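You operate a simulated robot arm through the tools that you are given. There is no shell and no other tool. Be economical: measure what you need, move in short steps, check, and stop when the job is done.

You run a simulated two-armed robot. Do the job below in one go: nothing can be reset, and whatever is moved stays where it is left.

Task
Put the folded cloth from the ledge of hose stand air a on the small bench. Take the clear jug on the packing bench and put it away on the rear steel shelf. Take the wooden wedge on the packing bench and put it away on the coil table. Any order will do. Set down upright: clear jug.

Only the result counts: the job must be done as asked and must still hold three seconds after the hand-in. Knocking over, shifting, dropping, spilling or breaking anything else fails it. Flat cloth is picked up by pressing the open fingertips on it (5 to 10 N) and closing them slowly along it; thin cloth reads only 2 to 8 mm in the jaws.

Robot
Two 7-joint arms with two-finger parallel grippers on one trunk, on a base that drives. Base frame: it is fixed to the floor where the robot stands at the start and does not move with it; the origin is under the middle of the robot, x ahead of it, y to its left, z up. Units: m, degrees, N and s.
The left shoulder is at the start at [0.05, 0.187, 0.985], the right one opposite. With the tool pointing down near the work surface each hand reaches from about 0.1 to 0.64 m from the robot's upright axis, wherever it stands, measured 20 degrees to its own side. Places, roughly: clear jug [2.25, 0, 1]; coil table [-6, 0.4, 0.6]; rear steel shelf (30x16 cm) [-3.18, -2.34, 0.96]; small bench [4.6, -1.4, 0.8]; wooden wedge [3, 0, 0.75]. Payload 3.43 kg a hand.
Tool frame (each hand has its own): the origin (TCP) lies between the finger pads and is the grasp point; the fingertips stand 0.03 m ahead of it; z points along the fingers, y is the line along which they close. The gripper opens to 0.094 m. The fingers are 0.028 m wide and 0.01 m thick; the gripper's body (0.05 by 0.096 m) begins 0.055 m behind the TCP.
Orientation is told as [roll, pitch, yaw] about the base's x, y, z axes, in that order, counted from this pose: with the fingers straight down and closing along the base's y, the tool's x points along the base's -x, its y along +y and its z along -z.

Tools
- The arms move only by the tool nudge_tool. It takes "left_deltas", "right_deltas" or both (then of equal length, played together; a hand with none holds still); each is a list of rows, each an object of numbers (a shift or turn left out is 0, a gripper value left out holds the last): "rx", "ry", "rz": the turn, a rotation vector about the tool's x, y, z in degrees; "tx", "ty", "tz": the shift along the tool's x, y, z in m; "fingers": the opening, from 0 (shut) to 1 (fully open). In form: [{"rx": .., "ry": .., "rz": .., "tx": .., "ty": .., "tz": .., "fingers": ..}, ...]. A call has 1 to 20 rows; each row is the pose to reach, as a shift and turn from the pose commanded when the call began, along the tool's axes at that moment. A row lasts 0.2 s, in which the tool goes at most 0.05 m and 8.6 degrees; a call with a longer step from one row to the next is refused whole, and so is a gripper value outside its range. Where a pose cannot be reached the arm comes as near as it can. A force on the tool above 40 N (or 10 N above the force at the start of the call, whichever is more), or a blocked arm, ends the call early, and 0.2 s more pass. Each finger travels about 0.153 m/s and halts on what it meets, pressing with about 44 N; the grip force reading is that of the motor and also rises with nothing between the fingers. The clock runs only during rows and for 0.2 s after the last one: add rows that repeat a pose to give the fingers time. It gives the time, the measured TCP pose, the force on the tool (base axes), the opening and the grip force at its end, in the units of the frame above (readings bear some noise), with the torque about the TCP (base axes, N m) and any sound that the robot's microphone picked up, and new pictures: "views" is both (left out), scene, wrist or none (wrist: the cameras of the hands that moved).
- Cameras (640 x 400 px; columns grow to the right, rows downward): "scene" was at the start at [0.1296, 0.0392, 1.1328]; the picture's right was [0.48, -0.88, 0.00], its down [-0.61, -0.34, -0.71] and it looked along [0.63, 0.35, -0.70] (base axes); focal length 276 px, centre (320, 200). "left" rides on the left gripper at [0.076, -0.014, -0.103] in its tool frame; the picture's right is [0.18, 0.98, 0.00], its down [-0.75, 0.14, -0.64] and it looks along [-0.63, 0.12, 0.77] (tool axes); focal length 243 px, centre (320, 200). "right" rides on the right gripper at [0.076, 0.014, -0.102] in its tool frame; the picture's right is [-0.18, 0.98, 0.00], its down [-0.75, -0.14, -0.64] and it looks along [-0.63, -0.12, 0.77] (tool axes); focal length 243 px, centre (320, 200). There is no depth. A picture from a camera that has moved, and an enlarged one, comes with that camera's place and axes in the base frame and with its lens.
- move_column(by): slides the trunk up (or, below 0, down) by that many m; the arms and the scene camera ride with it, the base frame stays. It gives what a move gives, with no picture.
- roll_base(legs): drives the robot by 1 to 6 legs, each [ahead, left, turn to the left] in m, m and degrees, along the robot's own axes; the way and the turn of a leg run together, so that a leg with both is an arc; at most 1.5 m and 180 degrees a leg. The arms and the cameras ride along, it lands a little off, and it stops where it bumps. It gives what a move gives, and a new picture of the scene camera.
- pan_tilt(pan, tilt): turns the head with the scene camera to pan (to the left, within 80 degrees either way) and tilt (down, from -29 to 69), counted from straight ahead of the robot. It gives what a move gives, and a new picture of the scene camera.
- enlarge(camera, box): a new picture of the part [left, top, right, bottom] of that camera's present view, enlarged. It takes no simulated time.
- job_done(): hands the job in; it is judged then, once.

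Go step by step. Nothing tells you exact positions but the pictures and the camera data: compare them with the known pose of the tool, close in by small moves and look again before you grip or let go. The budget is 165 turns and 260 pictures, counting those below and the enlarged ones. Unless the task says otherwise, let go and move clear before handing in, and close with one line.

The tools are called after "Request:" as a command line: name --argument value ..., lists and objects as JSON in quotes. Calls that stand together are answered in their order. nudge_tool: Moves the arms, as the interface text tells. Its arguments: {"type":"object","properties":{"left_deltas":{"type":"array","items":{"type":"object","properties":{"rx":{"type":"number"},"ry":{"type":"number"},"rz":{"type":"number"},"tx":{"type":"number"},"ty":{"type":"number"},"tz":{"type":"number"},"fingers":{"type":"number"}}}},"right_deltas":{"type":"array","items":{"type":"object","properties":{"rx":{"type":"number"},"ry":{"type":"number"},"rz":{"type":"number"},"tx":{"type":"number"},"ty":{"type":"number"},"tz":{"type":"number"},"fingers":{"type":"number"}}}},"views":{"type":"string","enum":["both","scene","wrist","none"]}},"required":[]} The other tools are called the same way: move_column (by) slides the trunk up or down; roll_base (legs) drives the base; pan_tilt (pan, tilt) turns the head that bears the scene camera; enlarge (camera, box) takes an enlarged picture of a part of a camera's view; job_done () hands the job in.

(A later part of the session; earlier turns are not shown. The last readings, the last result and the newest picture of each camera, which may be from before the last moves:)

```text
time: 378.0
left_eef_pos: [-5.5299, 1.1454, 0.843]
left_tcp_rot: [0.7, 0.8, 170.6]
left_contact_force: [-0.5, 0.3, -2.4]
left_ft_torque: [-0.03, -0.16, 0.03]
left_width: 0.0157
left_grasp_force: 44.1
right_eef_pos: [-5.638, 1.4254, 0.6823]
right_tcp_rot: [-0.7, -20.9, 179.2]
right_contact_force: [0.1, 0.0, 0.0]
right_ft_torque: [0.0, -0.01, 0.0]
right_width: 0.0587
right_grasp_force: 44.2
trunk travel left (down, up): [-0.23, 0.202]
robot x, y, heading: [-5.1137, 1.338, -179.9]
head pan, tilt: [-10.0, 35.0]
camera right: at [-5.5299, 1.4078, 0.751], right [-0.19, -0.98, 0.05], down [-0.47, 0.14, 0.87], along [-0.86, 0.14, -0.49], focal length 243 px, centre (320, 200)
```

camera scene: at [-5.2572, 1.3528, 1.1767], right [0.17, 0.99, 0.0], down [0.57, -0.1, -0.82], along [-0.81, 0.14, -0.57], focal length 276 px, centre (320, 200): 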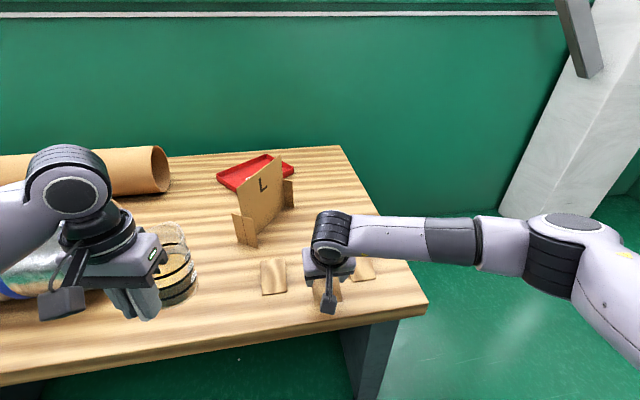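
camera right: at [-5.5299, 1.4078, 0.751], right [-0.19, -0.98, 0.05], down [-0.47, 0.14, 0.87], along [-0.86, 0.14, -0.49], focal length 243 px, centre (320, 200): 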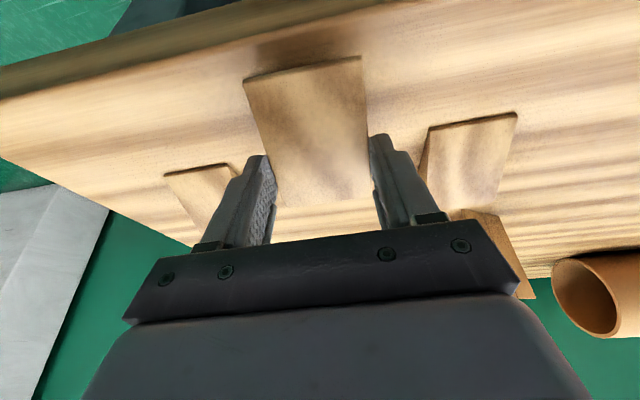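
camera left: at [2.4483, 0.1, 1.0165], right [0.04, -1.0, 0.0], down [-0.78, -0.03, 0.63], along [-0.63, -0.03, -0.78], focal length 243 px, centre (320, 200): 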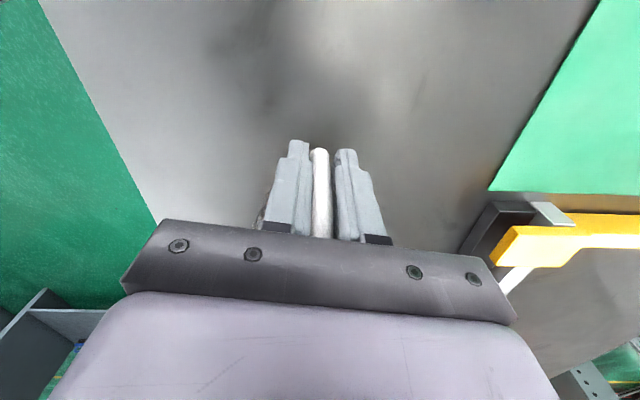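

Request:
nudge_tool --right_deltas '[{"tx": 0.0011, "tz": 0.0028}, {"tx": 0.0021, "tz": 0.0056}]' --views "none"

Request:
nudge_tool --right_deltas '[{"tx": 0.0014, "tz": 0.0037}]' --views "none"

Request:
nudge_tool --right_deltas '[{"tx": 0.0014, "tz": 0.0037}]' --views "none"

Request:
nudge_tool --right_deltas '[{"tx": 0.0011, "tz": 0.0028}]' --views "wrist"

```text
time: 378.6
left_eef_pos: [-5.5307, 1.1469, 0.8428]
left_tcp_rot: [0.8, 0.8, 170.6]
left_contact_force: [0.1, -1.2, -2.9]
left_ft_torque: [-0.03, -0.19, -0.03]
left_width: 0.0155
left_grasp_force: 44.4
right_eef_pos: [-5.638, 1.4266, 0.6765]
right_tcp_rot: [-0.7, -20.8, 179.1]
right_contact_force: [0.0, -0.5, -1.2]
right_ft_torque: [-0.06, -0.07, -0.04]
right_width: 0.0586
right_grasp_force: 43.8
trunk travel left (down, up): [-0.23, 0.202]
robot x, y, heading: [-5.1105, 1.3352, -179.9]
head pan, tilt: [-10.0, 35.0]
```

```text
time: 379.0
left_eef_pos: [-5.5303, 1.1455, 0.8426]
left_tcp_rot: [0.8, 0.8, 170.6]
left_contact_force: [-0.4, -0.5, -2.4]
left_ft_torque: [0.0, -0.14, -0.05]
left_width: 0.0158
left_grasp_force: 44.0
right_eef_pos: [-5.6377, 1.426, 0.6726]
right_tcp_rot: [-0.7, -20.7, 179.2]
right_contact_force: [0.5, 0.1, -0.8]
right_ft_torque: [-0.02, -0.01, -0.01]
right_width: 0.0587
right_grasp_force: 44.1
trunk travel left (down, up): [-0.23, 0.202]
robot x, y, heading: [-5.1126, 1.337, -180.1]
head pan, tilt: [-10.0, 35.0]
```

```text
time: 379.4
left_eef_pos: [-5.5302, 1.1461, 0.8434]
left_tcp_rot: [0.8, 0.8, 170.6]
left_contact_force: [0.2, -0.2, -2.2]
left_ft_torque: [-0.06, -0.13, -0.02]
left_width: 0.0156
left_grasp_force: 43.7
right_eef_pos: [-5.638, 1.427, 0.6685]
right_tcp_rot: [-0.7, -20.8, 179.0]
right_contact_force: [0.1, 0.7, 0.2]
right_ft_torque: [0.0, -0.01, 0.01]
right_width: 0.0587
right_grasp_force: 44.4
trunk travel left (down, up): [-0.23, 0.202]
robot x, y, heading: [-5.1111, 1.3383, -179.9]
head pan, tilt: [-10.0, 35.0]
```

```text
time: 379.8
left_eef_pos: [-5.5308, 1.1456, 0.8428]
left_tcp_rot: [0.9, 0.7, 170.6]
left_contact_force: [-0.3, -0.3, -2.6]
left_ft_torque: [-0.01, -0.15, 0.01]
left_width: 0.0158
left_grasp_force: 43.6
right_eef_pos: [-5.6373, 1.4258, 0.6656]
right_tcp_rot: [-0.8, -20.8, 179.0]
right_contact_force: [0.3, 1.2, 4.7]
right_ft_torque: [-0.14, 0.04, 0.01]
right_width: 0.0588
right_grasp_force: 44.3
trunk travel left (down, up): [-0.23, 0.202]
robot x, y, heading: [-5.1113, 1.3429, -180.1]
head pan, tilt: [-10.0, 35.0]
camera right: at [-5.529, 1.4086, 0.7356], right [-0.19, -0.98, 0.06], down [-0.47, 0.14, 0.87], along [-0.86, 0.14, -0.49], focal length 243 px, centre (320, 200)
```

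right: 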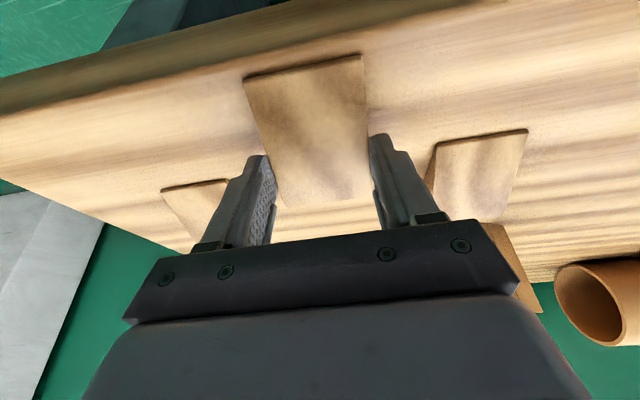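

Contact (4.7 N). Opening a little and withdrawing along the tool axis.

Request:
nudge_tool --right_deltas '[{"fingers": 0.68}, {"fingers": 0.74}, {"fingers": 0.74}, {"tz": -0.02}, {"tz": -0.05}, {"tz": -0.09}, {"tz": -0.13}, {"tz": -0.16}]'

```text
time: 381.6
left_eef_pos: [-5.5306, 1.1449, 0.8432]
left_tcp_rot: [0.8, 0.8, 170.5]
left_contact_force: [-0.5, 0.2, -3.2]
left_ft_torque: [0.0, -0.15, 0.01]
left_width: 0.0157
left_grasp_force: 44.1
right_eef_pos: [-5.5801, 1.4241, 0.8165]
right_tcp_rot: [-0.6, -20.8, 179.1]
right_contact_force: [0.1, 1.0, 0.0]
right_ft_torque: [0.02, -0.02, -0.01]
right_width: 0.0696
right_grasp_force: 0.1
trunk travel left (down, up): [-0.23, 0.202]
robot x, y, heading: [-5.1145, 1.3415, -179.9]
head pan, tilt: [-10.0, 35.0]
camera scene: at [-5.257, 1.3527, 1.1767], right [0.17, 0.99, 0.0], down [0.57, -0.1, -0.82], along [-0.81, 0.14, -0.57], focal length 276 px, centre (320, 200)
camera right: at [-5.4721, 1.4056, 0.8855], right [-0.19, -0.98, 0.05], down [-0.47, 0.14, 0.87], along [-0.86, 0.14, -0.49], focal length 243 px, centre (320, 200)
```

scene: 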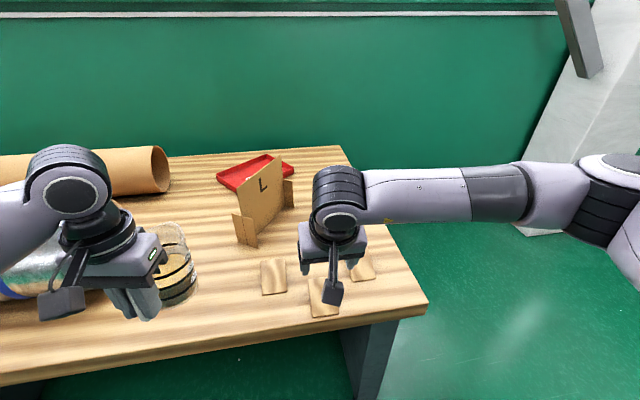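
right: 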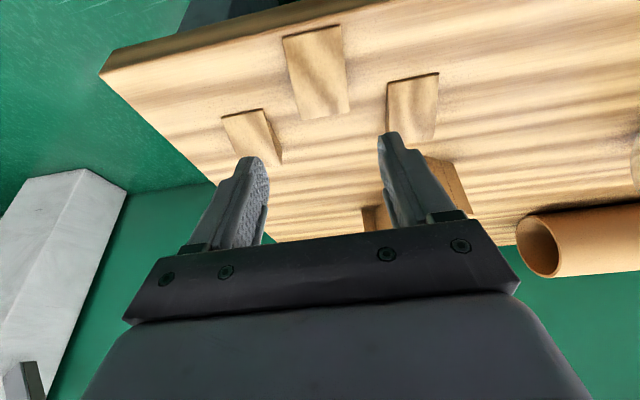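

The wedge is down flat on the coil table and nothing else moved. Raising the trunk and heading south toward the rear shelf with the jug.

Request:
move_column --by 0.2

Request:
roll_base --legs '[[-0.6, 0, 0], [0, 0, 90], [1.3, 0, 0]]'

Request:
pan_tilt --pan 25 --tilt 15

Request:
enlarge --camera "scene" --box '[200, 120, 360, 220]'

```text
time: 383.8
left_eef_pos: [-5.5308, 1.1451, 1.0425]
left_tcp_rot: [0.9, 0.8, 170.6]
left_contact_force: [-0.6, 0.1, -2.2]
left_ft_torque: [-0.04, -0.18, 0.0]
left_width: 0.0157
left_grasp_force: 44.4
right_eef_pos: [-5.5823, 1.4231, 1.0164]
right_tcp_rot: [-0.7, -20.8, 179.1]
right_contact_force: [0.2, -0.3, -0.6]
right_ft_torque: [0.0, -0.04, 0.0]
right_width: 0.0695
right_grasp_force: 0.1
trunk travel left (down, up): [-0.43, 0.002]
robot x, y, heading: [-5.1123, 1.3401, -179.7]
head pan, tilt: [-10.0, 35.0]
```

```text
time: 397.2
left_eef_pos: [-4.3305, -0.3929, 1.0423]
left_tcp_rot: [0.8, 0.8, -99.9]
left_contact_force: [0.1, -0.5, -0.9]
left_ft_torque: [0.14, 0.0, -0.03]
left_width: 0.0156
left_grasp_force: 44.1
right_eef_pos: [-4.6094, -0.4404, 1.0171]
right_tcp_rot: [-0.6, -20.8, -91.4]
right_contact_force: [-0.1, -0.2, 0.6]
right_ft_torque: [-0.01, 0.0, -0.02]
right_width: 0.0698
right_grasp_force: 0.1
trunk travel left (down, up): [-0.43, 0.002]
robot x, y, heading: [-4.5222, 0.0288, -90.4]
head pan, tilt: [-10.0, 35.0]
camera scene: at [-4.5351, -0.118, 1.3767], right [-0.98, 0.18, 0.0], down [0.1, 0.56, -0.82], along [-0.15, -0.81, -0.57], focal length 276 px, centre (320, 200)
```

scene: 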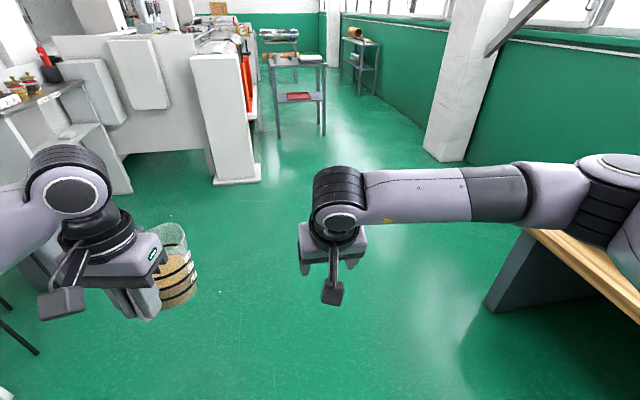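

```text
time: 398.2
left_eef_pos: [-4.3305, -0.3934, 1.0424]
left_tcp_rot: [0.8, 0.7, -99.9]
left_contact_force: [0.5, -1.0, -2.5]
left_ft_torque: [0.16, -0.02, -0.02]
left_width: 0.0158
left_grasp_force: 43.9
right_eef_pos: [-4.6085, -0.4423, 1.0156]
right_tcp_rot: [-0.8, -20.8, -91.4]
right_contact_force: [-0.3, -0.5, 0.1]
right_ft_torque: [-0.01, 0.04, 0.0]
right_width: 0.0697
right_grasp_force: 0.1
trunk travel left (down, up): [-0.43, 0.002]
robot x, y, heading: [-4.5178, 0.0245, -90.4]
head pan, tilt: [25.0, 15.0]
camera scene: at [-4.4804, -0.1162, 1.4086], right [-0.91, -0.42, 0.0], down [-0.11, 0.24, -0.97], along [0.4, -0.88, -0.26], focal length 276 px, centre (320, 200)
```

scene: 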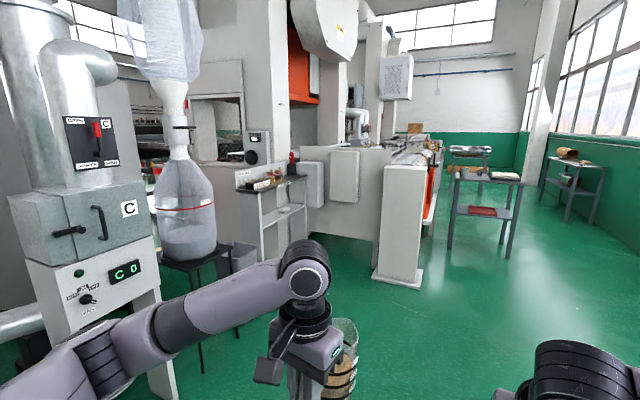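

```text
4.00 times, centred on (280, 170) of scene
camera zoom: at [-4.4804, -0.1162, 1.4086], right [-0.91, -0.42, 0.0], down [-0.11, 0.24, -0.97], along [0.4, -0.88, -0.26], focal length 1104 px, centre (480, 320)
```

zoom: 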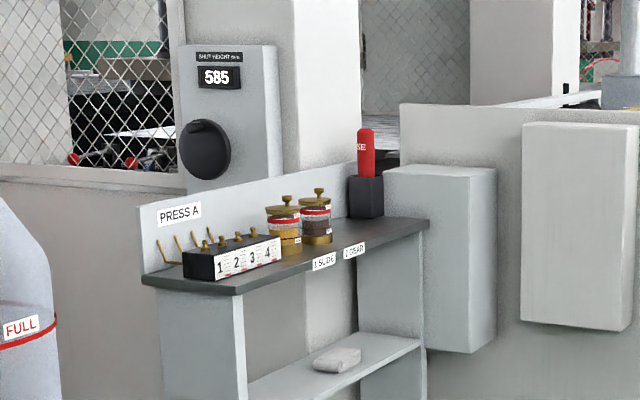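

The shelf is by the "PRESS A" panel, set in a nook. I'll go south and turn to face it.

Request:
roll_base --legs '[[1.4, 0, 0], [0.25, 0, 0], [0, 0, 90.4]]'

Request:
pan_tilt --pan -15 --tilt 20

```text
time: 410.5
left_eef_pos: [-4.1162, -1.4205, 1.042]
left_tcp_rot: [0.8, 0.9, -8.2]
left_contact_force: [0.6, -0.4, -2.8]
left_ft_torque: [-0.01, 0.18, -0.01]
left_width: 0.0157
left_grasp_force: 44.2
right_eef_pos: [-4.06, -1.6978, 1.0162]
right_tcp_rot: [-0.7, -20.8, 0.4]
right_contact_force: [-0.6, 0.3, -1.3]
right_ft_torque: [0.01, -0.02, 0.04]
right_width: 0.0697
right_grasp_force: 0.1
trunk travel left (down, up): [-0.43, 0.002]
robot x, y, heading: [-4.5312, -1.6235, 1.2]
head pan, tilt: [25.0, 15.0]
camera scene: at [-4.3894, -1.5794, 1.4087], right [0.44, -0.9, 0.0], down [-0.23, -0.11, -0.97], along [0.87, 0.43, -0.26], focal length 276 px, centre (320, 200)
```

scene: 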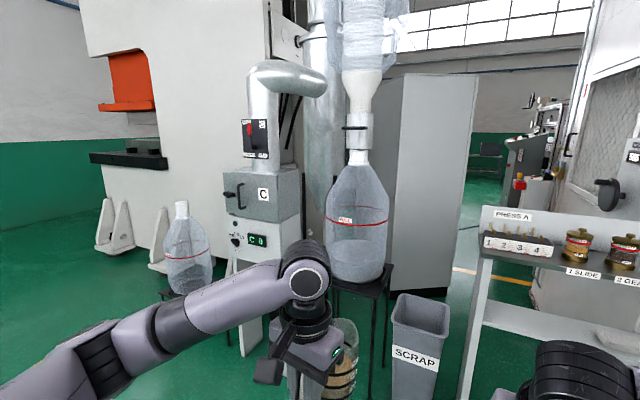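

```text
time: 411.6
left_eef_pos: [-4.117, -1.4206, 1.043]
left_tcp_rot: [0.8, 0.8, -8.3]
left_contact_force: [0.4, 0.0, -2.5]
left_ft_torque: [0.06, 0.14, 0.03]
left_width: 0.0158
left_grasp_force: 44.5
right_eef_pos: [-4.0607, -1.698, 1.0151]
right_tcp_rot: [-0.6, -20.8, 0.3]
right_contact_force: [1.5, -0.3, 0.2]
right_ft_torque: [0.01, 0.04, -0.02]
right_width: 0.0696
right_grasp_force: 0.0
trunk travel left (down, up): [-0.43, 0.002]
robot x, y, heading: [-4.5333, -1.6202, 1.5]
head pan, tilt: [-15.0, 20.0]
camera scene: at [-4.3827, -1.6428, 1.4005], right [-0.24, -0.97, 0.0], down [-0.33, 0.08, -0.94], along [0.91, -0.22, -0.34], focal length 276 px, centre (320, 200)
```

scene: 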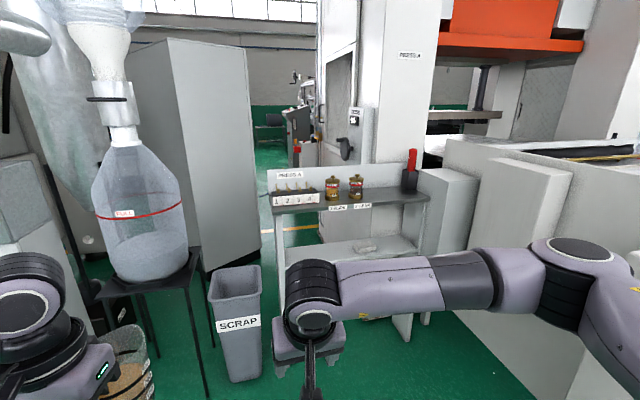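

Request:
roll_base --legs '[[0.4, -0.2, -1.3]]'

Request:
pan_tilt --pan -8 --tilt 30

Request:
enlarge --camera "scene" --box '[240, 80, 480, 230]'

```text
time: 414.3
left_eef_pos: [-3.7081, -1.6266, 1.0441]
left_tcp_rot: [0.8, 0.8, -10.0]
left_contact_force: [0.1, 0.2, -1.9]
left_ft_torque: [0.0, 0.16, 0.01]
left_width: 0.0159
left_grasp_force: 43.5
right_eef_pos: [-3.6621, -1.9064, 1.0151]
right_tcp_rot: [-0.7, -20.8, -1.4]
right_contact_force: [-0.2, 0.2, -0.8]
right_ft_torque: [0.04, 0.01, -0.02]
right_width: 0.0694
right_grasp_force: 0.1
trunk travel left (down, up): [-0.43, 0.002]
robot x, y, heading: [-4.131, -1.8144, -0.5]
head pan, tilt: [-15.0, 20.0]
camera scene: at [-3.9818, -1.8419, 1.4005], right [-0.27, -0.96, 0.0], down [-0.33, 0.09, -0.94], along [0.91, -0.25, -0.34], focal length 276 px, centre (320, 200)
```

scene: 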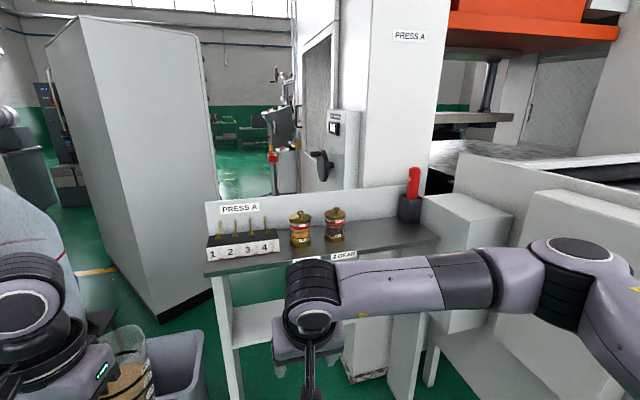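

```text
time: 415.0
left_eef_pos: [-3.709, -1.6269, 1.0441]
left_tcp_rot: [0.8, 0.8, -9.9]
left_contact_force: [0.1, 0.5, -2.4]
left_ft_torque: [0.04, 0.15, 0.01]
left_width: 0.0158
left_grasp_force: 44.2
right_eef_pos: [-3.6611, -1.9054, 1.0163]
right_tcp_rot: [-0.6, -20.8, -1.4]
right_contact_force: [-0.1, 0.5, -0.1]
right_ft_torque: [0.0, 0.01, -0.01]
right_width: 0.0698
right_grasp_force: 0.1
trunk travel left (down, up): [-0.43, 0.002]
robot x, y, heading: [-4.1305, -1.8179, -0.5]
head pan, tilt: [-8.0, 30.0]
camera scene: at [-3.9826, -1.8302, 1.3845], right [-0.15, -0.99, 0.0], down [-0.49, 0.07, -0.87], along [0.86, -0.13, -0.5], focal length 276 px, centre (320, 200)
```

scene: 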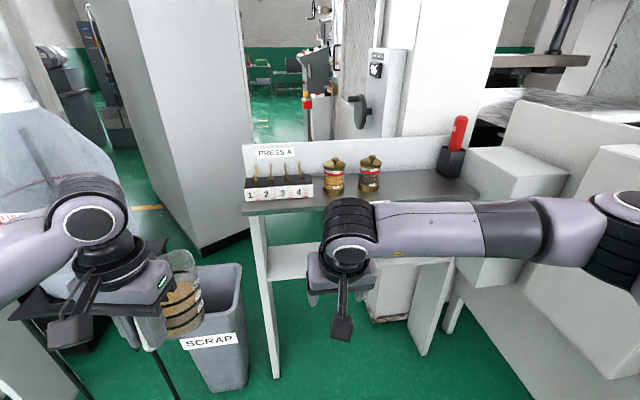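

```text
2.67 times, centred on (360, 155) of scene
camera zoom: at [-3.9826, -1.8302, 1.3845], right [-0.15, -0.99, 0.0], down [-0.49, 0.07, -0.87], along [0.86, -0.13, -0.5], focal length 736 px, centre (213, 320)
```

zoom: 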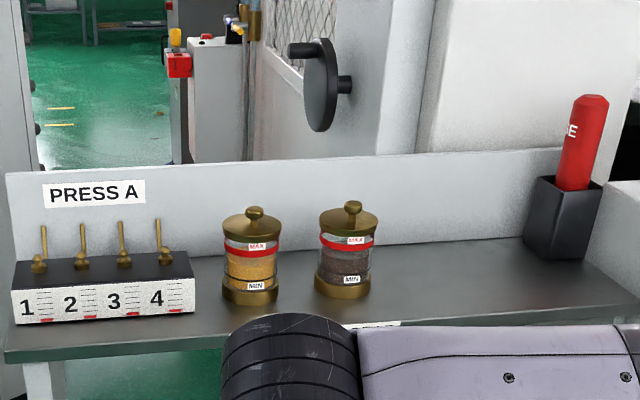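

The free patch on this shelf is between jar 2 and the black holder, about (−3.12, −2.31), top z≈0.915. I'll move the right hand out of the way and position so that the left elbow stays off the shelf.

Request:
nudge_tool --right_deltas '[{"tx": 0.04, "ty": -0.02, "ry": 5}, {"tx": 0.08, "ty": -0.04, "ry": 10}, {"tx": 0.12, "ty": -0.06, "ry": 15}, {"tx": 0.16, "ty": -0.08, "ry": 20}, {"tx": 0.18, "ty": -0.09, "ry": 20}]' --views "none"

Request:
roll_base --legs '[[0.27, -0.27, 0], [0, 0, -14.5]]'

Request:
pan_tilt --pan 0 --tilt 40

```text
time: 416.2
left_eef_pos: [-3.7091, -1.6283, 1.0437]
left_tcp_rot: [0.9, 0.9, -9.9]
left_contact_force: [-0.1, 0.4, -2.2]
left_ft_torque: [0.01, 0.14, -0.03]
left_width: 0.0156
left_grasp_force: 43.8
right_eef_pos: [-3.8353, -1.9901, 0.9518]
right_tcp_rot: [-0.7, -0.7, -1.6]
right_contact_force: [-0.5, -0.9, 0.1]
right_ft_torque: [-0.03, 0.0, 0.0]
right_width: 0.0694
right_grasp_force: 0.2
trunk travel left (down, up): [-0.43, 0.002]
robot x, y, heading: [-4.1303, -1.8126, -0.6]
head pan, tilt: [-8.0, 30.0]
```

```text
time: 418.9
left_eef_pos: [-3.4702, -1.8596, 1.0424]
left_tcp_rot: [-0.3, 0.1, -10.1]
left_contact_force: [-0.2, 0.7, -2.3]
left_ft_torque: [-0.03, 0.13, -0.01]
left_width: 0.016
left_grasp_force: 44.2
right_eef_pos: [-3.5994, -2.215, 0.9578]
right_tcp_rot: [-1.4, -1.1, -0.8]
right_contact_force: [0.2, 0.4, 0.3]
right_ft_torque: [0.01, 0.02, 0.04]
right_width: 0.0697
right_grasp_force: 0.0
trunk travel left (down, up): [-0.43, 0.002]
robot x, y, heading: [-3.884, -2.0653, -0.5]
head pan, tilt: [-8.0, 30.0]
stopped in leg 1: the robot was blocked; the commanded pose is now the measured one
camera scene: at [-3.7486, -2.0535, 1.3869], right [-0.15, -0.99, 0.02], down [-0.49, 0.06, -0.87], along [0.86, -0.14, -0.49], focal length 276 px, centre (320, 200)
```

scene: 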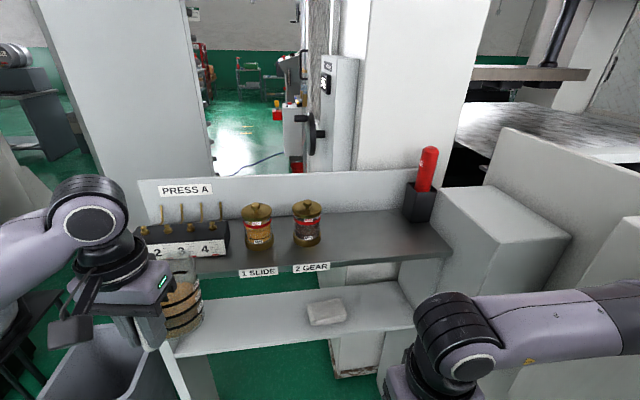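

```text
time: 419.7
left_eef_pos: [-3.4695, -1.8588, 1.0418]
left_tcp_rot: [-0.5, 0.0, -10.1]
left_contact_force: [-0.3, -0.1, -1.6]
left_ft_torque: [0.02, 0.13, -0.02]
left_width: 0.016
left_grasp_force: 43.8
right_eef_pos: [-3.5996, -2.2158, 0.9576]
right_tcp_rot: [-1.6, -0.8, -0.7]
right_contact_force: [-0.7, 0.5, -0.1]
right_ft_torque: [-0.02, -0.01, 0.01]
right_width: 0.0696
right_grasp_force: 0.1
trunk travel left (down, up): [-0.43, 0.002]
robot x, y, heading: [-3.882, -2.0662, -0.7]
head pan, tilt: [0.0, 40.0]
camera scene: at [-3.752, -2.0406, 1.3703], right [-0.01, -1.0, 0.03], down [-0.63, -0.01, -0.77], along [0.77, -0.03, -0.63], focal length 276 px, centre (320, 200)
```

scene: 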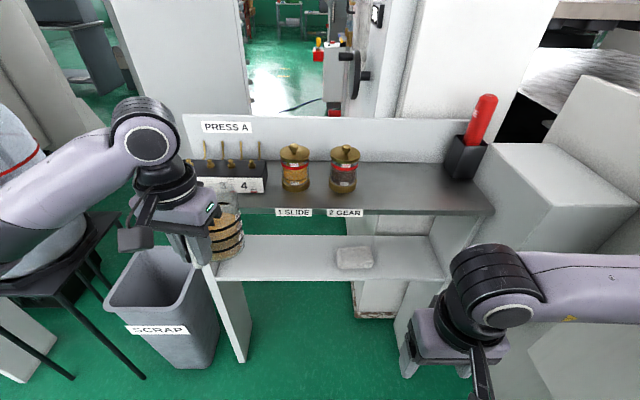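

The right elbow is against the wall. I'll ease off and hang the right hand low so that elbow drops inward.

Request:
roll_base --legs '[[0, 0.08, 0]]'

Request:
nudge_tool --right_deltas '[{"tx": -0.02, "tz": 0.04}, {"tx": -0.04, "tz": 0.08}, {"tx": -0.05, "tz": 0.12}, {"tx": -0.05, "tz": 0.165}, {"tx": -0.05, "tz": 0.21}, {"tx": -0.05, "tz": 0.255}, {"tx": -0.05, "tz": 0.3}, {"tx": -0.05, "tz": 0.34}]' --views "none"

Request:
pan_tilt --pan -45 --tilt 45

```text
time: 421.0
left_eef_pos: [-3.4612, -1.8, 1.0422]
left_tcp_rot: [0.8, 0.8, -10.1]
left_contact_force: [-0.2, 0.3, -1.6]
left_ft_torque: [0.02, 0.15, 0.0]
left_width: 0.0156
left_grasp_force: 43.8
right_eef_pos: [-3.5919, -2.1562, 0.9502]
right_tcp_rot: [-0.2, -0.1, -1.0]
right_contact_force: [-1.2, 0.0, 0.4]
right_ft_torque: [-0.04, -0.01, 0.02]
right_width: 0.0693
right_grasp_force: 0.1
trunk travel left (down, up): [-0.43, 0.002]
robot x, y, heading: [-3.8822, -1.9903, -0.8]
head pan, tilt: [0.0, 40.0]
camera scene: at [-3.7399, -1.9892, 1.3691], right [-0.01, -1.0, 0.0], down [-0.64, 0.01, -0.77], along [0.77, -0.01, -0.64], focal length 276 px, centre (320, 200)
```

scene: 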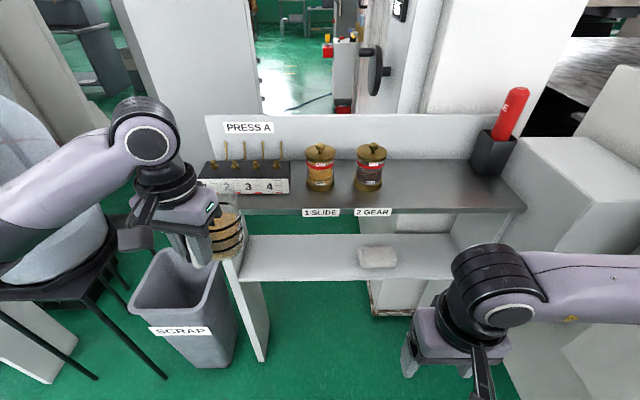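

```text
time: 422.8
left_eef_pos: [-3.4607, -1.8001, 1.0429]
left_tcp_rot: [0.9, 1.0, -10.0]
left_contact_force: [-0.6, 0.5, -1.8]
left_ft_torque: [0.03, 0.15, 0.01]
left_width: 0.0157
left_grasp_force: 43.5
right_eef_pos: [-3.5412, -2.1562, 0.6092]
right_tcp_rot: [-0.3, -0.2, -1.0]
right_contact_force: [-0.2, -0.1, 0.1]
right_ft_torque: [-0.02, 0.0, 0.02]
right_width: 0.0695
right_grasp_force: 0.1
trunk travel left (down, up): [-0.43, 0.002]
robot x, y, heading: [-3.8815, -1.9849, -0.6]
head pan, tilt: [0.0, 40.0]
```

```text
time: 423.9
left_eef_pos: [-3.4615, -1.8018, 1.0417]
left_tcp_rot: [0.8, 0.8, -10.2]
left_contact_force: [-0.6, 0.1, -2.4]
left_ft_torque: [0.03, 0.16, 0.0]
left_width: 0.0158
left_grasp_force: 44.0
right_eef_pos: [-3.5401, -2.1568, 0.6097]
right_tcp_rot: [-0.2, -0.2, -1.0]
right_contact_force: [-0.7, -1.0, -0.6]
right_ft_torque: [-0.01, 0.02, 0.01]
right_width: 0.0695
right_grasp_force: 0.1
trunk travel left (down, up): [-0.43, 0.002]
robot x, y, heading: [-3.8848, -1.9915, -0.8]
head pan, tilt: [-45.0, 45.0]
camera scene: at [-3.768, -2.0468, 1.3619], right [-0.71, -0.7, 0.0], down [-0.49, 0.51, -0.71], along [0.49, -0.51, -0.71], focal length 276 px, centre (320, 200)
```

scene: 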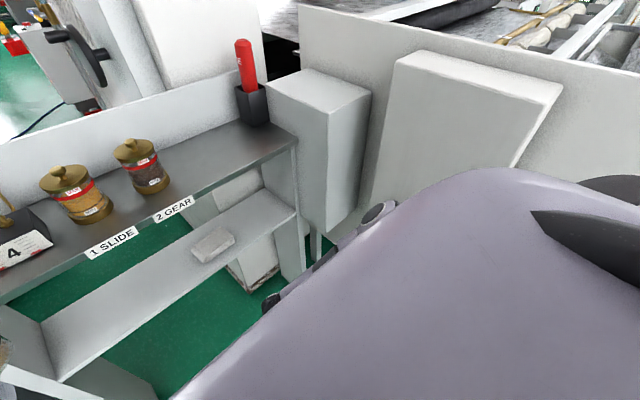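

The right arm is tucked. Now I'll swing the jug hand toward the centre and up a bit, and pull the right hand slightly back.

Request:
nudge_tool --left_deltas '[{"tx": -0.005, "ty": -0.03, "tz": -0.01}, {"tx": -0.01, "ty": -0.06, "tz": -0.02}, {"tx": -0.016, "ty": -0.09, "tz": -0.03}, {"tx": -0.021, "ty": -0.12, "tz": -0.04}, {"tx": -0.026, "ty": -0.15, "tz": -0.05}, {"tx": -0.032, "ty": -0.18, "tz": -0.06}, {"tx": -0.038, "ty": -0.217, "tz": -0.06}]' --right_deltas '[{"tx": 0.02}, {"tx": 0.04}, {"tx": 0.06}, {"tx": 0.06}, {"tx": 0.06}, {"tx": 0.06}, {"tx": 0.06}]' --views "none"

Request:
roll_base --legs '[[0.15, 0, 0], [0, -0.2, 0]]'

Request:
pan_tilt --pan 0 --tilt 42

```text
time: 425.6
left_eef_pos: [-3.4635, -2.0204, 1.0989]
left_tcp_rot: [0.9, 0.9, -10.1]
left_contact_force: [0.3, 0.9, -2.3]
left_ft_torque: [0.05, 0.14, 0.01]
left_width: 0.0158
left_grasp_force: 43.9
right_eef_pos: [-3.599, -2.1556, 0.609]
right_tcp_rot: [-0.1, -0.1, -0.9]
right_contact_force: [-0.1, 0.0, 0.1]
right_ft_torque: [0.0, -0.02, -0.01]
right_width: 0.0698
right_grasp_force: 0.1
trunk travel left (down, up): [-0.43, 0.002]
robot x, y, heading: [-3.8852, -1.9892, -0.6]
head pan, tilt: [-45.0, 45.0]
```

```text
time: 428.4
left_eef_pos: [-3.315, -2.1606, 1.1005]
left_tcp_rot: [0.7, 0.8, -9.9]
left_contact_force: [-0.4, -0.1, -1.8]
left_ft_torque: [0.01, 0.14, -0.05]
left_width: 0.0159
left_grasp_force: 44.1
right_eef_pos: [-3.4527, -2.2832, 0.6113]
right_tcp_rot: [0.8, -0.1, -0.2]
right_contact_force: [-0.7, -1.6, -0.4]
right_ft_torque: [0.01, 0.0, 0.01]
right_width: 0.0696
right_grasp_force: 0.0
trunk travel left (down, up): [-0.43, 0.002]
robot x, y, heading: [-3.7318, -2.129, -0.6]
head pan, tilt: [-45.0, 45.0]
stopped in leg 2: the robot was blocked; the commanded pose is now the measured one
camera scene: at [-3.6203, -2.1869, 1.3621], right [-0.71, -0.7, 0.0], down [-0.5, 0.5, -0.71], along [0.5, -0.51, -0.71], focal length 276 px, centre (320, 200)
```

scene: 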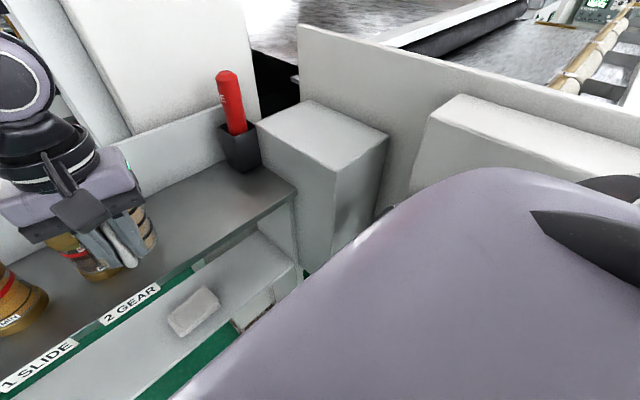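

```text
time: 429.5
left_eef_pos: [-3.3149, -2.1607, 1.0988]
left_tcp_rot: [0.6, 0.8, -10.0]
left_contact_force: [0.9, 0.3, -1.6]
left_ft_torque: [0.01, 0.15, -0.02]
left_width: 0.0158
left_grasp_force: 43.8
right_eef_pos: [-3.4523, -2.2823, 0.6117]
right_tcp_rot: [0.8, -0.2, -0.2]
right_contact_force: [0.5, -0.2, 0.7]
right_ft_torque: [-0.01, -0.02, 0.0]
right_width: 0.0693
right_grasp_force: 0.0
trunk travel left (down, up): [-0.43, 0.002]
robot x, y, heading: [-3.7346, -2.1308, -0.6]
head pan, tilt: [0.0, 42.0]
camera scene: at [-3.5932, -2.1293, 1.3661], right [-0.01, -1.0, 0.0], down [-0.67, 0.0, -0.74], along [0.74, -0.01, -0.67], focal length 276 px, centre (320, 200)
```

scene: 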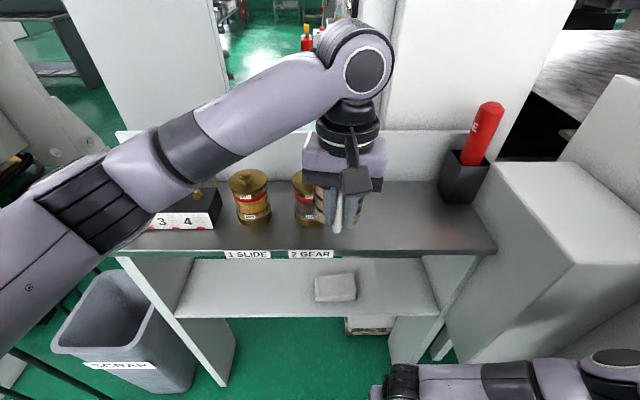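

The base can't go farther right, but the jug can be put at about (−3.14, −2.28) by turning the hand clockwise. Right first, then forward, still high.

Request:
nudge_tool --left_deltas '[{"tx": -0.003, "ty": -0.02, "rz": 5}, {"tx": -0.007, "ty": -0.042, "rz": 10}, {"tx": -0.011, "ty": -0.064, "rz": 15}, {"tx": -0.0148, "ty": -0.0837, "rz": 20}, {"tx": -0.0148, "ty": -0.0837, "rz": 25}]'

```text
time: 430.7
left_eef_pos: [-3.3155, -2.2461, 1.0987]
left_tcp_rot: [0.3, 0.9, -35.2]
left_contact_force: [-0.4, 0.0, -1.7]
left_ft_torque: [0.06, 0.13, -0.01]
left_width: 0.0155
left_grasp_force: 44.0
right_eef_pos: [-3.4525, -2.2818, 0.6112]
right_tcp_rot: [0.8, -0.2, -0.1]
right_contact_force: [-0.2, 0.0, -0.5]
right_ft_torque: [0.03, 0.03, -0.02]
right_width: 0.0698
right_grasp_force: 0.1
trunk travel left (down, up): [-0.43, 0.002]
robot x, y, heading: [-3.7381, -2.1339, -0.3]
head pan, tilt: [0.0, 42.0]
camera scene: at [-3.5934, -2.1295, 1.3662], right [-0.01, -1.0, 0.0], down [-0.67, 0.0, -0.74], along [0.74, -0.01, -0.67], focal length 276 px, centre (320, 200)
camera left: at [-3.3851, -2.2144, 1.2014], right [0.42, 0.91, 0.01], down [0.7, -0.33, 0.63], along [0.58, -0.26, -0.78], focal length 243 px, centre (320, 200)
```

scene: 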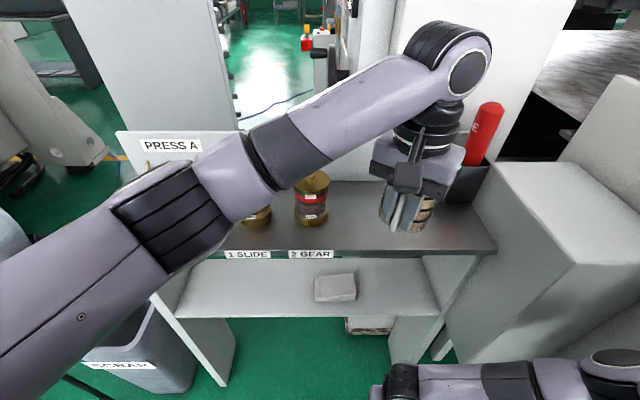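
left: 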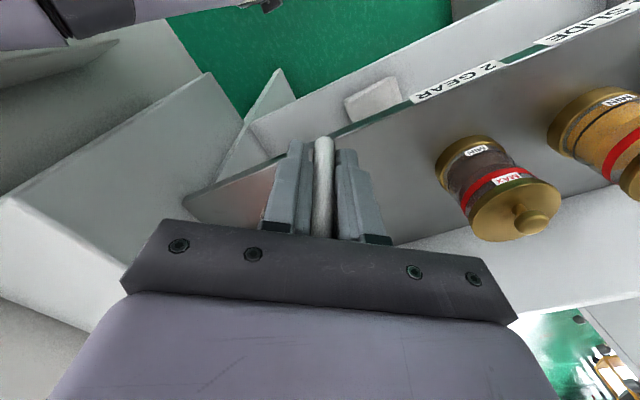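

Request:
nudge_tool --left_deltas '[{"tx": -0.025, "ty": 0.016}, {"tx": -0.05, "ty": 0.034}, {"tx": -0.074, "ty": 0.048}, {"tx": -0.074, "ty": 0.048, "tz": 0.025}, {"tx": -0.074, "ty": 0.048, "tz": 0.05}]'

```text
time: 432.1
left_eef_pos: [-3.2149, -2.2111, 1.0761]
left_tcp_rot: [-0.2, 0.0, -32.0]
left_contact_force: [-0.8, -0.3, -1.0]
left_ft_torque: [0.04, 0.14, -0.02]
left_width: 0.0157
left_grasp_force: 44.3
left hand out of reach, approached as far as the arm can: row 2, 3, 4, 5
right_eef_pos: [-3.4522, -2.281, 0.6113]
right_tcp_rot: [0.9, -0.2, -0.1]
right_contact_force: [0.3, 0.0, 0.2]
right_ft_torque: [-0.02, -0.01, -0.02]
right_width: 0.0696
right_grasp_force: 0.0
trunk travel left (down, up): [-0.43, 0.002]
robot x, y, heading: [-3.7346, -2.1335, -0.5]
head pan, tilt: [0.0, 42.0]
stopped in row 5 (left hand): the arm was blocked; the commanded pose is now the measured one
camera scene: at [-3.5935, -2.1305, 1.3668], right [-0.01, -1.0, 0.0], down [-0.67, 0.0, -0.74], along [0.74, -0.01, -0.67], focal length 276 px, centre (320, 200)
camera left: at [-3.2875, -2.1824, 1.1792], right [0.37, 0.93, 0.0], down [0.72, -0.28, 0.64], along [0.6, -0.24, -0.77], focal length 243 px, centre (320, 200)
```

scene: 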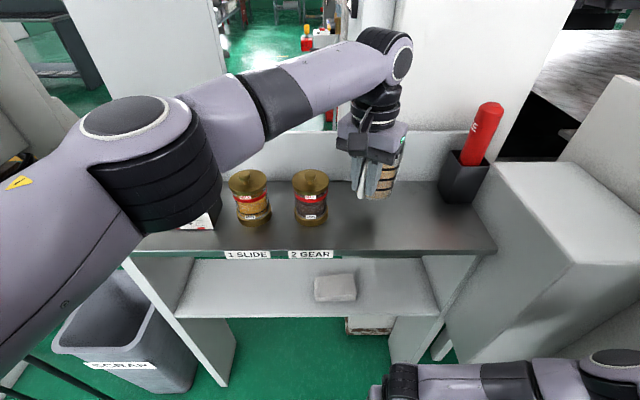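
left: 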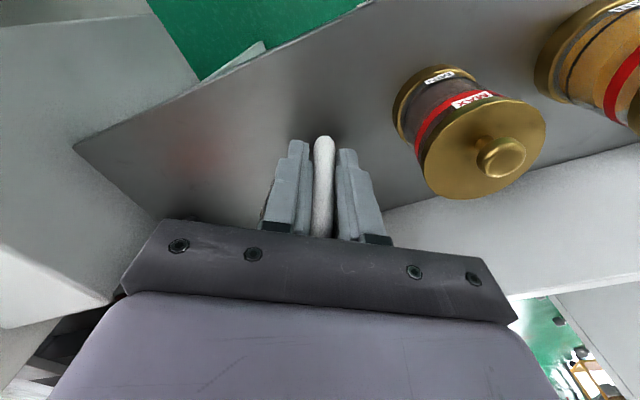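

The arm changed to an elbow-high posture. The jug is level and above the free spot. Continuing with small steps.

Request:
nudge_tool --left_deltas '[{"tx": -0.002, "ty": -0.013, "tz": 0.01}, {"tx": -0.004, "ty": -0.0265, "tz": 0.02}, {"tx": -0.004, "ty": -0.0265, "tz": 0.04}]'

```text
time: 433.1
left_eef_pos: [-3.2075, -2.2093, 1.051]
left_tcp_rot: [-0.4, -0.6, -29.7]
left_contact_force: [0.3, 0.4, -1.6]
left_ft_torque: [0.05, 0.16, 0.0]
left_width: 0.0154
left_grasp_force: 43.7
left hand out of reach, approached as far as the arm can: row 2, 3
right_eef_pos: [-3.4515, -2.2815, 0.6112]
right_tcp_rot: [1.0, -0.1, 0.0]
right_contact_force: [-0.3, 0.1, -0.3]
right_ft_torque: [0.02, 0.05, -0.01]
right_width: 0.0695
right_grasp_force: 0.1
trunk travel left (down, up): [-0.43, 0.002]
robot x, y, heading: [-3.7385, -2.1295, -0.6]
head pan, tilt: [0.0, 42.0]
stopped in row 3 (left hand): the arm was blocked; the commanded pose is now the measured one
camera scene: at [-3.5933, -2.1308, 1.3663], right [-0.01, -1.0, 0.0], down [-0.67, 0.0, -0.74], along [0.74, -0.01, -0.67], focal length 276 px, centre (320, 200)
camera left: at [-3.2805, -2.1818, 1.1527], right [0.32, 0.95, -0.01], down [0.72, -0.24, 0.65], along [0.61, -0.22, -0.76], focal length 243 px, centre (320, 200)
```

scene: 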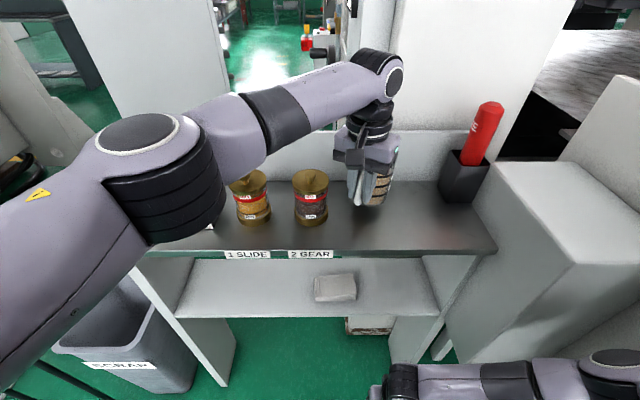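
left: 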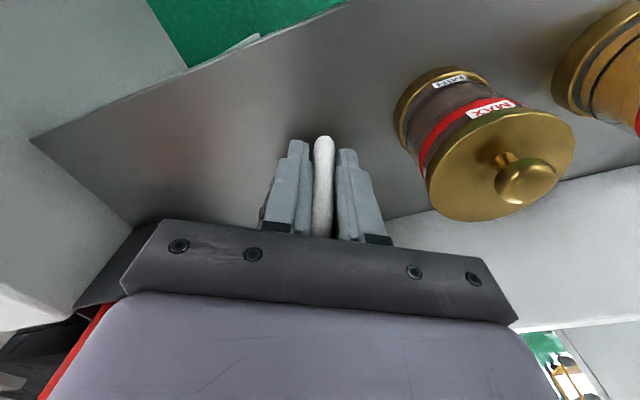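

The arm itself is near its limit here, so I'll use the base and trunk instead: a small left shift plus a slight clockwise turn to centre the jug, then lower the trunk.

Request:
roll_base --legs '[[0, 0.02, 0], [0, 0, -5]]'

Request:
move_column --by -0.04

Request:
nudge_tool --left_deltas '[{"tz": 0}]'

```text
time: 434.5
left_eef_pos: [-3.2147, -2.2365, 1.0517]
left_tcp_rot: [-0.3, -0.7, -34.6]
left_contact_force: [0.7, 0.5, -2.9]
left_ft_torque: [0.1, 0.14, 0.02]
left_width: 0.0158
left_grasp_force: 43.8
right_eef_pos: [-3.4666, -2.2863, 0.6105]
right_tcp_rot: [1.1, -0.1, -5.2]
right_contact_force: [-0.9, -0.3, 0.9]
right_ft_torque: [0.0, 0.02, 0.02]
right_width: 0.0695
right_grasp_force: 0.1
trunk travel left (down, up): [-0.43, 0.002]
robot x, y, heading: [-3.7324, -2.1109, -5.4]
head pan, tilt: [0.0, 42.0]
camera scene: at [-3.5932, -2.1258, 1.3662], right [-0.1, -1.0, 0.0], down [-0.67, 0.06, -0.74], along [0.74, -0.07, -0.67], focal length 276 px, centre (320, 200)
```

scene: 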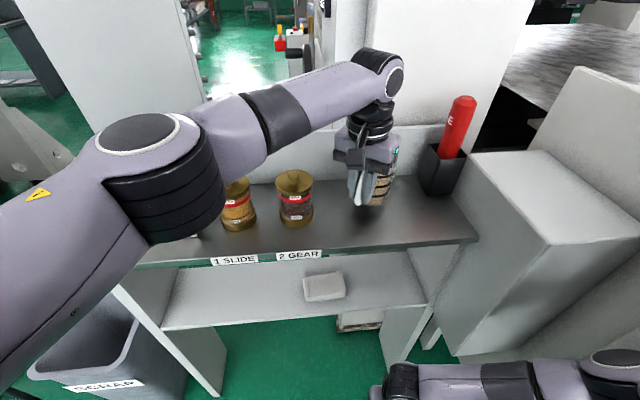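

```text
time: 435.3
left_eef_pos: [-3.2147, -2.2357, 1.0142]
left_tcp_rot: [-0.4, -0.9, -34.5]
left_contact_force: [-1.4, 0.9, 13.1]
left_ft_torque: [-0.53, -1.06, 0.05]
left_width: 0.0157
left_grasp_force: 44.0
right_eef_pos: [-3.4677, -2.2862, 0.571]
right_tcp_rot: [1.0, -0.2, -5.1]
right_contact_force: [0.5, -0.3, 1.0]
right_ft_torque: [-0.01, 0.01, 0.01]
right_width: 0.0692
right_grasp_force: 0.0
trunk travel left (down, up): [-0.39, 0.042]
robot x, y, heading: [-3.7332, -2.1136, -5.8]
head pan, tilt: [0.0, 42.0]
```

```text
time: 435.7
left_eef_pos: [-3.2142, -2.2348, 1.0133]
left_tcp_rot: [-0.2, -0.8, -34.5]
left_contact_force: [0.7, 2.5, 19.3]
left_ft_torque: [-0.72, -1.03, 0.07]
left_width: 0.0158
left_grasp_force: 44.6
right_eef_pos: [-3.4668, -2.287, 0.5711]
right_tcp_rot: [0.9, -0.2, -5.2]
right_contact_force: [-0.1, -0.3, 0.2]
right_ft_torque: [0.02, -0.01, -0.01]
right_width: 0.0694
right_grasp_force: 0.0
trunk travel left (down, up): [-0.39, 0.042]
robot x, y, heading: [-3.7372, -2.1097, -5.3]
head pan, tilt: [0.0, 42.0]
camera scene: at [-3.5951, -2.1248, 1.3266], right [-0.1, -1.0, 0.0], down [-0.66, 0.06, -0.74], along [0.74, -0.07, -0.67], focal length 276 px, centre (320, 200)
camera left: at [-3.2872, -2.2027, 1.1144], right [0.4, 0.91, -0.01], down [0.69, -0.3, 0.65], along [0.59, -0.27, -0.76], focal length 243 px, centre (320, 200)
```

scene: 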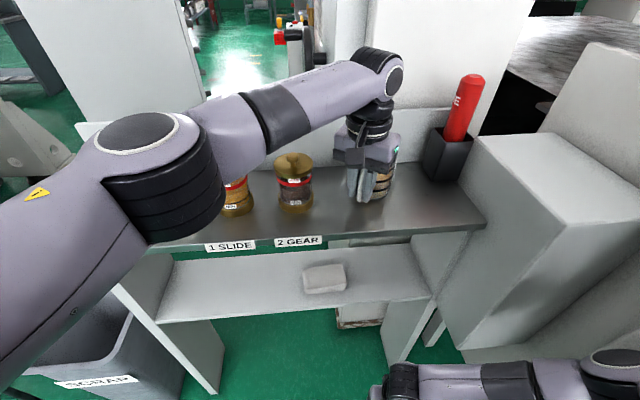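
left: 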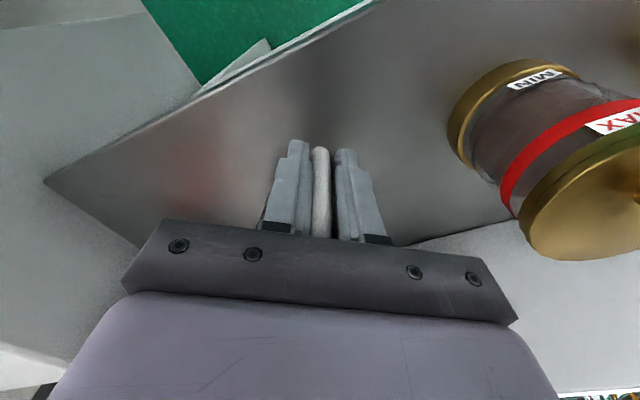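

The jug touches the shelf (z≈0.955, matching the brief). I'll relieve the pressure slightly, check it, then release slowly.

Request:
nudge_tool --left_deltas '[{"tz": -0.002}, {"tz": -0.003}]' --views "none"

Request:
enlarge --camera "scene" --box '[300, 100, 460, 220]'

```text
time: 436.3
left_eef_pos: [-3.2155, -2.2364, 1.0127]
left_tcp_rot: [-0.3, -0.4, -34.4]
left_contact_force: [-1.3, -1.9, 11.3]
left_ft_torque: [-0.31, -0.64, -0.04]
left_width: 0.0156
left_grasp_force: 44.1
right_eef_pos: [-3.4667, -2.2871, 0.5712]
right_tcp_rot: [1.1, 0.0, -5.3]
right_contact_force: [-0.3, 1.0, -0.4]
right_ft_torque: [-0.01, -0.01, -0.02]
right_width: 0.0697
right_grasp_force: 0.1
trunk travel left (down, up): [-0.39, 0.042]
robot x, y, heading: [-3.7298, -2.113, -5.6]
head pan, tilt: [0.0, 42.0]
```

```text
3.33 times, centred on (380, 160) of scene
camera zoom: at [-3.5946, -2.1255, 1.3263], right [-0.1, -1.0, 0.0], down [-0.67, 0.06, -0.74], along [0.74, -0.07, -0.67], focal length 920 px, centre (120, 333)
```

zoom: 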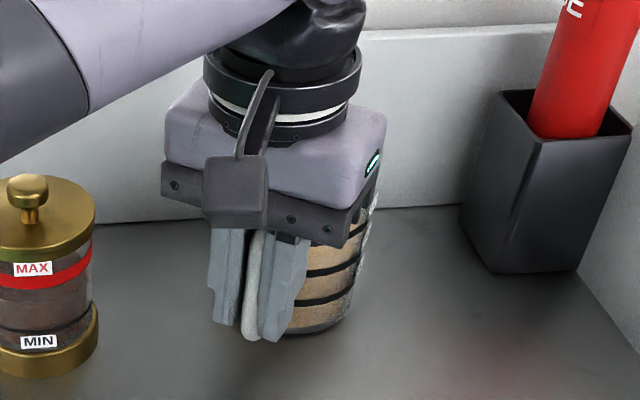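

Request:
nudge_tool --left_deltas '[{"tz": -0.0015}, {"tz": -0.0015, "fingers": 0.2}, {"tz": -0.0015, "fingers": 0.26}, {"tz": -0.0015, "fingers": 0.34}, {"tz": -0.0015, "fingers": 0.42}]' --views "wrist"

Request:
enlarge --camera "scene" --box '[300, 100, 460, 220]'

```text
time: 437.5
left_eef_pos: [-3.2132, -2.2345, 1.0161]
left_tcp_rot: [-0.3, -0.7, -34.3]
left_contact_force: [-0.6, -0.3, 0.6]
left_ft_torque: [0.01, 0.02, 0.04]
left_width: 0.0393
left_grasp_force: 0.0
right_eef_pos: [-3.4656, -2.2868, 0.5705]
right_tcp_rot: [1.1, 0.0, -5.2]
right_contact_force: [0.4, -0.2, -0.3]
right_ft_torque: [-0.04, 0.02, -0.03]
right_width: 0.0697
right_grasp_force: 0.0
trunk travel left (down, up): [-0.39, 0.042]
robot x, y, heading: [-3.7358, -2.1098, -5.4]
head pan, tilt: [0.0, 42.0]
camera left: at [-3.285, -2.2019, 1.1173], right [0.4, 0.92, -0.01], down [0.7, -0.3, 0.65], along [0.59, -0.27, -0.76], focal length 243 px, centre (320, 200)
```

left: 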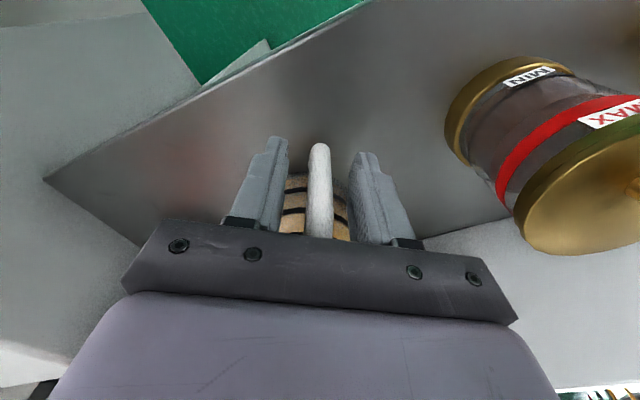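

```text
3.33 times, centred on (380, 160) of scene
camera zoom: at [-3.5934, -2.1255, 1.3262], right [-0.1, -1.0, 0.0], down [-0.67, 0.06, -0.74], along [0.74, -0.07, -0.67], focal length 920 px, centre (120, 333)
```

zoom: 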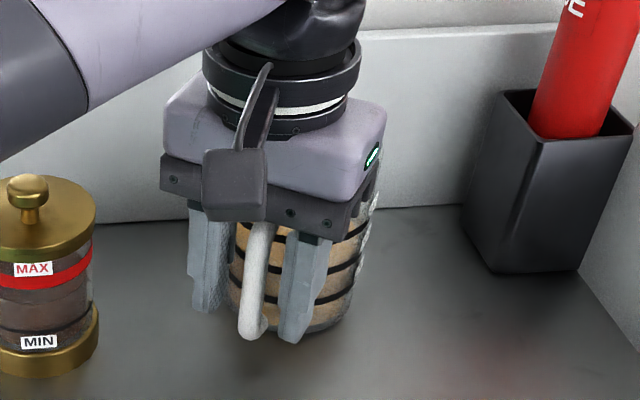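

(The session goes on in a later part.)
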